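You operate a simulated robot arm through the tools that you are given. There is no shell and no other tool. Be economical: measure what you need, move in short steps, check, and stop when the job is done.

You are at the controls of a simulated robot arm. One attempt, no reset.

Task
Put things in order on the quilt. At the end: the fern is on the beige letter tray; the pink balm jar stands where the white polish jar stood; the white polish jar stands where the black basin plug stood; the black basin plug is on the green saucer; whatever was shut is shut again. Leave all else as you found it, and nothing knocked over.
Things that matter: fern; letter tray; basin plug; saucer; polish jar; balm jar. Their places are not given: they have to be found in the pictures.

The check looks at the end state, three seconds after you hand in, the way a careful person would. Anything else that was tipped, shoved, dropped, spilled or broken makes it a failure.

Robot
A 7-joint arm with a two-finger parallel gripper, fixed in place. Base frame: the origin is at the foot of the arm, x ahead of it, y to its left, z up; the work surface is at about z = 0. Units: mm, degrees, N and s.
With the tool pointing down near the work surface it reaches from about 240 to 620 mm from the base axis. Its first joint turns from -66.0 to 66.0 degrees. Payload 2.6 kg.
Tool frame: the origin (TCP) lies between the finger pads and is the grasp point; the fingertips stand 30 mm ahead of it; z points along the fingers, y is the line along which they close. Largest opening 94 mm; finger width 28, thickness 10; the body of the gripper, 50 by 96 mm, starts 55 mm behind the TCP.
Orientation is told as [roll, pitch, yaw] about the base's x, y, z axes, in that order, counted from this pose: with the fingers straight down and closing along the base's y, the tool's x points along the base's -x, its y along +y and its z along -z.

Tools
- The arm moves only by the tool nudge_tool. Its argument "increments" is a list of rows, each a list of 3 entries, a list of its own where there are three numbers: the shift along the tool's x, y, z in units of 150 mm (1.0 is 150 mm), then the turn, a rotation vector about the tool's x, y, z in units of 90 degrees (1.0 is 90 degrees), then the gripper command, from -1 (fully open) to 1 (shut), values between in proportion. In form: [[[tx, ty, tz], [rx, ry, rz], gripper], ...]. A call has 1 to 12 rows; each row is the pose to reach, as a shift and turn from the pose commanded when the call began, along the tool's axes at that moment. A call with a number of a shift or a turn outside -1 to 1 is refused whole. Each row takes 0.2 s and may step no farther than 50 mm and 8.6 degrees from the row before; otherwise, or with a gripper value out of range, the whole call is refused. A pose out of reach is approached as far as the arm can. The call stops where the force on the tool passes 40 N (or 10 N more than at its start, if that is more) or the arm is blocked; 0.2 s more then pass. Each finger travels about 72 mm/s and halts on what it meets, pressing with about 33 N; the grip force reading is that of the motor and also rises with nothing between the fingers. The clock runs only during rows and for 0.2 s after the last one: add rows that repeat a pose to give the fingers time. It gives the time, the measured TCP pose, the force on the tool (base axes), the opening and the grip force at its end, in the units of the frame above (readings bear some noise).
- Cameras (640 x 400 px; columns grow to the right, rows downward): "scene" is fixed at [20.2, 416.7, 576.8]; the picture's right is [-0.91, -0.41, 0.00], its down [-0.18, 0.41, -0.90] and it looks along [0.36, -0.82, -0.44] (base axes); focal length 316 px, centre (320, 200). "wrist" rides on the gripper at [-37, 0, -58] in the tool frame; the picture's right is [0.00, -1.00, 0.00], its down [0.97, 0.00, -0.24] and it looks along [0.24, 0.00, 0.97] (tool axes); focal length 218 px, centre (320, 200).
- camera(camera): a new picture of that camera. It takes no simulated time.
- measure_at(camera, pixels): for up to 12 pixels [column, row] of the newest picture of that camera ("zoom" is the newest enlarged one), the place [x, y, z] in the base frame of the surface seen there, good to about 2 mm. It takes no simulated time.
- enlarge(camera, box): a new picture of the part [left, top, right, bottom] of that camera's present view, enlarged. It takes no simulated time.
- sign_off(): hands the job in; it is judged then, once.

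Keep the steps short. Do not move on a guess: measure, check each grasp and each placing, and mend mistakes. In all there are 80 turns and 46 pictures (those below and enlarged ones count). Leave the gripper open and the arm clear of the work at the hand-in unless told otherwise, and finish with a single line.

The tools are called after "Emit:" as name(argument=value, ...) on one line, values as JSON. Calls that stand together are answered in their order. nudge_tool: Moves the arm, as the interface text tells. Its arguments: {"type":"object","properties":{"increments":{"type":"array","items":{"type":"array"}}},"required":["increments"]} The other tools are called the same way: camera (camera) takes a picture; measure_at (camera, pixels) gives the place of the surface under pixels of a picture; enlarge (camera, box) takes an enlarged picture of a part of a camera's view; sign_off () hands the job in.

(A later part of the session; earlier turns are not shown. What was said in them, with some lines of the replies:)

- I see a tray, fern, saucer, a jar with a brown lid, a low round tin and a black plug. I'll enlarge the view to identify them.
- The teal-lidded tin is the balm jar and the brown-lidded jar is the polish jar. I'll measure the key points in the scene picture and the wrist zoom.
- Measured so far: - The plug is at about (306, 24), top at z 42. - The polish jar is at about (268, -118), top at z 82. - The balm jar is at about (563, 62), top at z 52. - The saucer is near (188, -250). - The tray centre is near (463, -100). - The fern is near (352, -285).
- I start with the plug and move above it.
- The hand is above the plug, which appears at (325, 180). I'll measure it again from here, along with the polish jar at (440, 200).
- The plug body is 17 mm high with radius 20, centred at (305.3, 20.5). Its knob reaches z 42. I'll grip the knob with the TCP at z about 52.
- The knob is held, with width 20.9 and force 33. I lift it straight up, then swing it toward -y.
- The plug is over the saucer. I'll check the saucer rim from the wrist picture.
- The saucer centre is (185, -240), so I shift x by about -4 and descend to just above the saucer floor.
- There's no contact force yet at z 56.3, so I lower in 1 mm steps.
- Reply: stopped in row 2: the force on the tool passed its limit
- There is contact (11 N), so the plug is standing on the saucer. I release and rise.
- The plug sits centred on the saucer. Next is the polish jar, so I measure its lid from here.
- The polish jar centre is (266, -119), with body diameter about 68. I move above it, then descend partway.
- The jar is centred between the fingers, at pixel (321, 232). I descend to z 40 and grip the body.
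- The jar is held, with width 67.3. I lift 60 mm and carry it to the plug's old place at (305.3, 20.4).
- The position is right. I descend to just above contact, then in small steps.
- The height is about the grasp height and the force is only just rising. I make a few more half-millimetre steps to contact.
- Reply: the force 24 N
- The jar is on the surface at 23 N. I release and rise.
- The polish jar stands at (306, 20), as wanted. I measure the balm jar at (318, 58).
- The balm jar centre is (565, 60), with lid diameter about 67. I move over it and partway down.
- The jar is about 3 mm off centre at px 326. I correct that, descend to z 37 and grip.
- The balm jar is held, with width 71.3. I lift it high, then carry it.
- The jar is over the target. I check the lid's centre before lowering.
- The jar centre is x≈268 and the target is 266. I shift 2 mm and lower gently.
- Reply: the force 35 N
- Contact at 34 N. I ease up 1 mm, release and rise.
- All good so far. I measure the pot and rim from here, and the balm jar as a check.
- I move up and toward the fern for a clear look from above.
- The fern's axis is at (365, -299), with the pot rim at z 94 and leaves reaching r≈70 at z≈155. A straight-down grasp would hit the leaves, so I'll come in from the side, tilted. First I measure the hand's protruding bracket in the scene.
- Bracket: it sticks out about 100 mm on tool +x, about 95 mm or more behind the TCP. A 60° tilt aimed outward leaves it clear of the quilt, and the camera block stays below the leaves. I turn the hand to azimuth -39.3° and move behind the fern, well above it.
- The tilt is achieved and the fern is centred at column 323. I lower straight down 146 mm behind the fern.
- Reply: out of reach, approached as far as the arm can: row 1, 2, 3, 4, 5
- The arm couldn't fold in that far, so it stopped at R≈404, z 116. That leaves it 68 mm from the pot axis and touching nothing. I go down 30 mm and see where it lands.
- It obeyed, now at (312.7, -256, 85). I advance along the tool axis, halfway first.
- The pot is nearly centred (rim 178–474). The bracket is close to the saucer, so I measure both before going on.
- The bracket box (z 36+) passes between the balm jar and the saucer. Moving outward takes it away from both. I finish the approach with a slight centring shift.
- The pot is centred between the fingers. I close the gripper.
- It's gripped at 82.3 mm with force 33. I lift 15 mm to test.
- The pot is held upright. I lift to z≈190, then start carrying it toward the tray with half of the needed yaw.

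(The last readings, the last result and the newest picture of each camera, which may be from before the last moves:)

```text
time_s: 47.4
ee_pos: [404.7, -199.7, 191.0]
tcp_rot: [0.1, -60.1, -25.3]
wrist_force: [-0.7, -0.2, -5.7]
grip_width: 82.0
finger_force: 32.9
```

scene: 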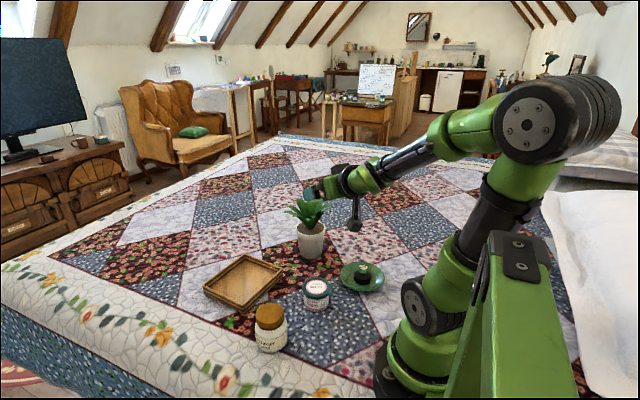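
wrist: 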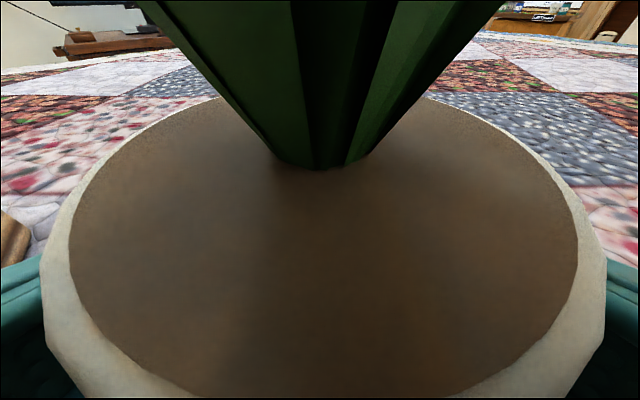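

I carry it the rest of the way over the tray, finish the yaw and come down to z≈110.

Emit:
nudge_tool(increments=[[[0, 0.19, 0.004], [-0.034, 0, -0.02], 1], [[-0.004, 0.38, 0.008], [-0.069, 0, -0.04], 1], [[-0.006, 0.57, 0.012], [-0.103, 0, -0.06], 1], [[-0.009, 0.755, 0.016], [-0.1375, 0, -0.0794], 1], [[0.15, 0.755, 0.108], [-0.1375, 0, -0.0794], 1], [[0.31, 0.755, 0.2], [-0.1375, 0, -0.0794], 1], [[0.459, 0.755, 0.286], [-0.1375, 0, -0.0794], 1], [[0.459, 0.755, 0.286], [-0.1375, 0, -0.0794], 1]])

Emit:
camera(camera="scene")

Emit:
enlarge(camera="scene", box=[190, 180, 350, 360])

```text
time_s: 49.2
ee_pos: [455.0, -99.6, 111.3]
tcp_rot: [0.1, -60.2, -10.9]
wrist_force: [0.8, 0.0, -5.1]
grip_width: 81.9
finger_force: 33.7
```

```text
12 pictures are left
```

scene: 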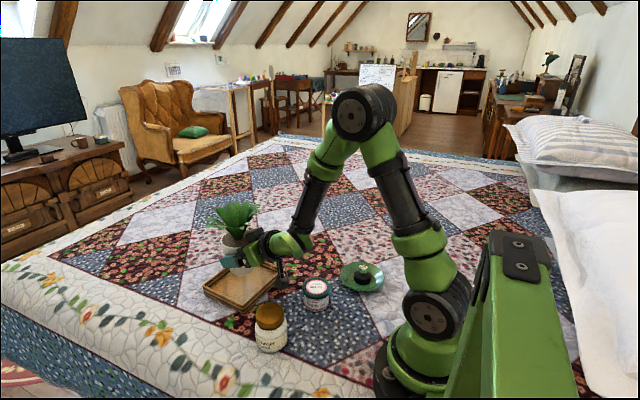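

```text
2.22 times, centred on (270, 270) of scene
```

zoom: 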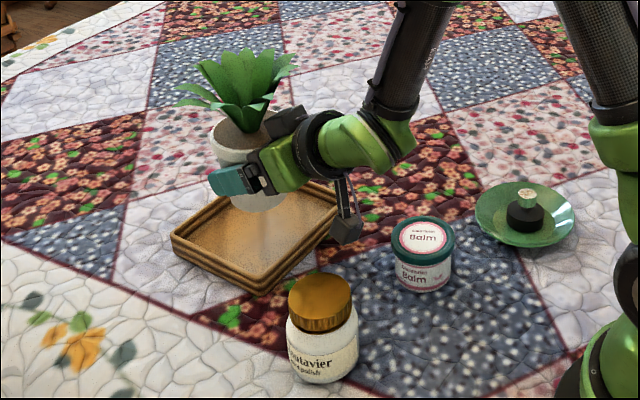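

I measure the bracket box and pot before lowering onto the tray.

Emit:
measure_at(camera="zoom", pixels=[[335, 228], [345, 230], [357, 230], [340, 242], [260, 202], [260, 170], [330, 215], [352, 215], [248, 203], [275, 203]])

```text
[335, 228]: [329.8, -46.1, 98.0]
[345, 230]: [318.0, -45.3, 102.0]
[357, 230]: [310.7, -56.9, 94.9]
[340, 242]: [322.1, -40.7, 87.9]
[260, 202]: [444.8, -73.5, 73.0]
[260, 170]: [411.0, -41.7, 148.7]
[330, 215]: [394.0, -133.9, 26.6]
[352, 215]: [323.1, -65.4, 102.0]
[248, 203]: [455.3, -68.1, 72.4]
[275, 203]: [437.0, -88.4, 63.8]
```

Clearances are fine. I lower 45 mm, then creep to contact.

Emit:
nudge_tool(increments=[[[0.13, 0, 0.075], [0, 0, 0], 1], [[0.22, 0, 0.127], [0, 0, 0], 1], [[0.26, 0, 0.15], [0, 0, 0], 1], [[0.26, 0, 0.15], [0, 0, 0], 1], [[0.268, 0, 0.155], [0, 0, 0], 1], [[0.277, 0, 0.16], [0, 0, 0], 1], [[0.284, 0, 0.164], [0, 0, 0], 1], [[0.284, 0, 0.164], [0, 0, 0], 1]])

Emit:
enlarge(camera="scene", box=[190, 190, 350, 310])

```text
time_s: 51.0
ee_pos: [455.1, -97.3, 59.4]
tcp_rot: [0.0, -60.1, -10.9]
wrist_force: [-1.2, -0.1, -4.9]
grip_width: 81.9
finger_force: 32.9
```

```text
3.33 times, centred on (270, 250) of scene
```

zoom: 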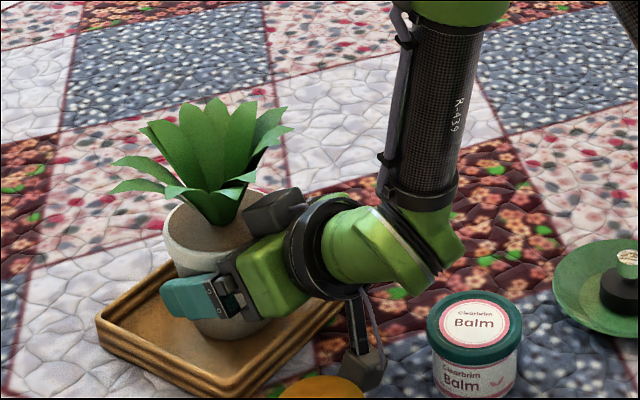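

Not yet in contact (still -4.9 N). I creep down further.

Emit:
nudge_tool(increments=[[[0.006, 0, 0.0035], [0, 0, 0], 1], [[0.012, 0, 0.007], [0, 0, 0], 1], [[0.018, 0, 0.0105], [0, 0, 0], 1], [[0.023, 0, 0.0135], [0, 0, 0], 1]])

```text
time_s: 52.0
ee_pos: [454.6, -96.5, 56.1]
tcp_rot: [-0.1, -60.4, -10.7]
wrist_force: [-7.8, 1.8, 16.2]
grip_width: 81.1
finger_force: 33.0
```

The pot is on the tray floor at 16 N. I release slowly.

Emit:
nudge_tool(increments=[[[-0.008, 0, -0.005], [0, 0, 0], 1], [[-0.008, 0, -0.005], [0, 0, 0], -0.78], [[-0.008, 0, -0.005], [0, 0, 0], -0.9], [[-0.008, 0, -0.005], [0, 0, 0], -1], [[-0.008, 0, -0.005], [0, 0, 0], -1]])

Emit:
camera(camera="wrist")

```text
time_s: 53.2
ee_pos: [454.7, -97.0, 57.0]
tcp_rot: [-0.1, -60.1, -10.9]
wrist_force: [-0.4, -0.9, 0.9]
grip_width: 94.1
finger_force: 0.0
```

```text
9 pictures are left
```

wrist: 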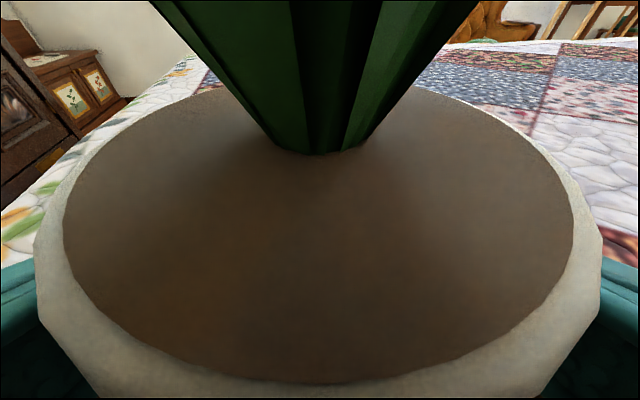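

Both fingers are clear. I back out along the same line I came in on.

Emit:
nudge_tool(increments=[[[0.005, 0, -0.08], [0, 0, 0], -1], [[0.01, 0, -0.2], [0, 0, 0], -1], [[0.015, 0, -0.33], [0, 0, 0], -1], [[0.02, 0, -0.45], [0, 0, 0], -1], [[0.02, 0, -0.6], [0, 0, 0], -1], [[0.02, 0, -0.6], [0, 0, 0], -1]])

Emit:
enlarge(camera="scene", box=[190, 180, 400, 340])

```text
time_s: 54.6
ee_pos: [393.4, -84.3, 97.8]
tcp_rot: [0.0, -60.1, -10.9]
wrist_force: [-0.4, 0.6, 0.6]
grip_width: 94.0
finger_force: 0.0
out of reach, approached as far as the arm can: row 5, 6
```

```text
2.50 times, centred on (295, 260) of scene
```

zoom: 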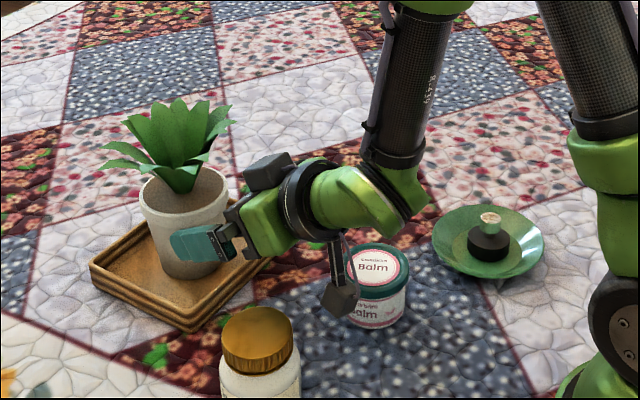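

The arm reached its fold limit. I now untilt gradually while backing away and rising, which keeps clear of the leaves.

Emit:
nudge_tool(increments=[[[0.009, 0, -0.149], [0, 0.089, 0], -1], [[0.018, 0, -0.298], [0, 0.178, 0], -1], [[0.027, 0, -0.447], [0, 0.267, 0], -1], [[0.027, 0, -0.447], [0, 0.267, 0], -1]])

Emit:
enlarge(camera="scene", box=[190, 180, 400, 340])

```text
time_s: 55.6
ee_pos: [340.5, -72.2, 124.9]
tcp_rot: [1.1, -37.1, -10.9]
wrist_force: [-1.1, -0.3, 0.5]
grip_width: 94.0
finger_force: 0.2
out of reach, approached as far as the arm can: row 3, 4
```

```text
2.50 times, centred on (295, 260) of scene
```

zoom: 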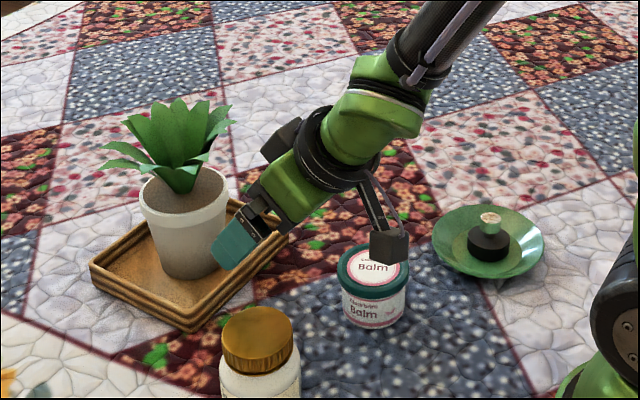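

I'm well clear of the fern. I rise straight up 120 mm.

Emit:
nudge_tool(increments=[[[-0.16, 0, -0.213], [0, 0, 0], -1], [[-0.32, 0, -0.427], [0, 0, 0], -1], [[-0.48, 0, -0.64], [0, 0, 0], -1], [[-0.48, 0, -0.64], [0, 0, 0], -1]])

Emit:
camera(camera="scene")

Emit:
enlarge(camera="scene", box=[190, 180, 400, 360])

```text
time_s: 56.6
ee_pos: [341.6, -69.1, 244.5]
tcp_rot: [0.0, -36.1, -11.0]
wrist_force: [0.0, -0.5, -0.3]
grip_width: 93.9
finger_force: 0.0
```

```text
6 pictures are left
```

scene: 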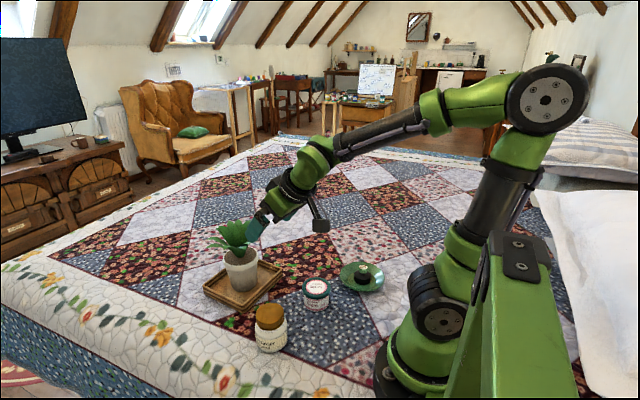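

```text
2.22 times, centred on (295, 270) of scene
```

zoom: 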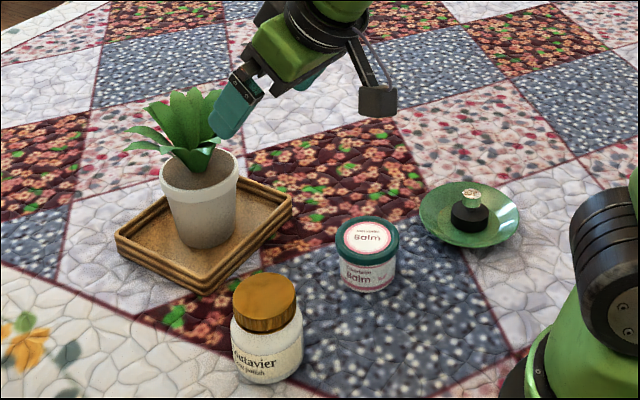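

Everything stands in place. I check that the tray hasn't shifted and raise the arm a little more.

Emit:
measure_at(camera="zoom", pixels=[[118, 238], [291, 198], [195, 285], [200, 245], [366, 237], [265, 290], [472, 193]])

Emit:
nudge_tool(increments=[[[-0.16, 0, -0.213], [0, 0, 0], -1], [[-0.32, 0, -0.427], [0, 0, 0], -1], [[-0.32, 0, -0.427], [0, 0, 0], -1]])

Emit:
camera(camera="wrist")

```text
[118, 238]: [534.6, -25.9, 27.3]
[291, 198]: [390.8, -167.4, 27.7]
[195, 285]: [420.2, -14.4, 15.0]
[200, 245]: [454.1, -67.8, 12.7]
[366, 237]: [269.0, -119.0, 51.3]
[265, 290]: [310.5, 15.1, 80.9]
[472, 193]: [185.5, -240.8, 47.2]
```

```text
time_s: 57.4
ee_pos: [342.9, -69.4, 325.9]
tcp_rot: [0.0, -36.2, -10.9]
wrist_force: [-0.3, 0.6, 0.0]
grip_width: 94.1
finger_force: 0.2
```

```text
4 pictures are left
```

wrist: 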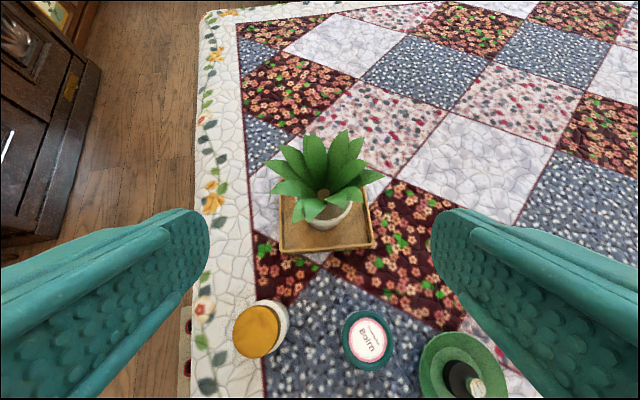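

The fern stands on the tray, the tray hasn't moved, and both jars and the plug are in their places. The gripper is open and clear, so I hand in.

Emit:
sign_off()

```text
The job is handed in.
```

The job is handed in: the fern is on the tray, the balm jar and polish jar are in their new places, the plug is on the saucer, nothing was knocked over, and nothing had to be opened.
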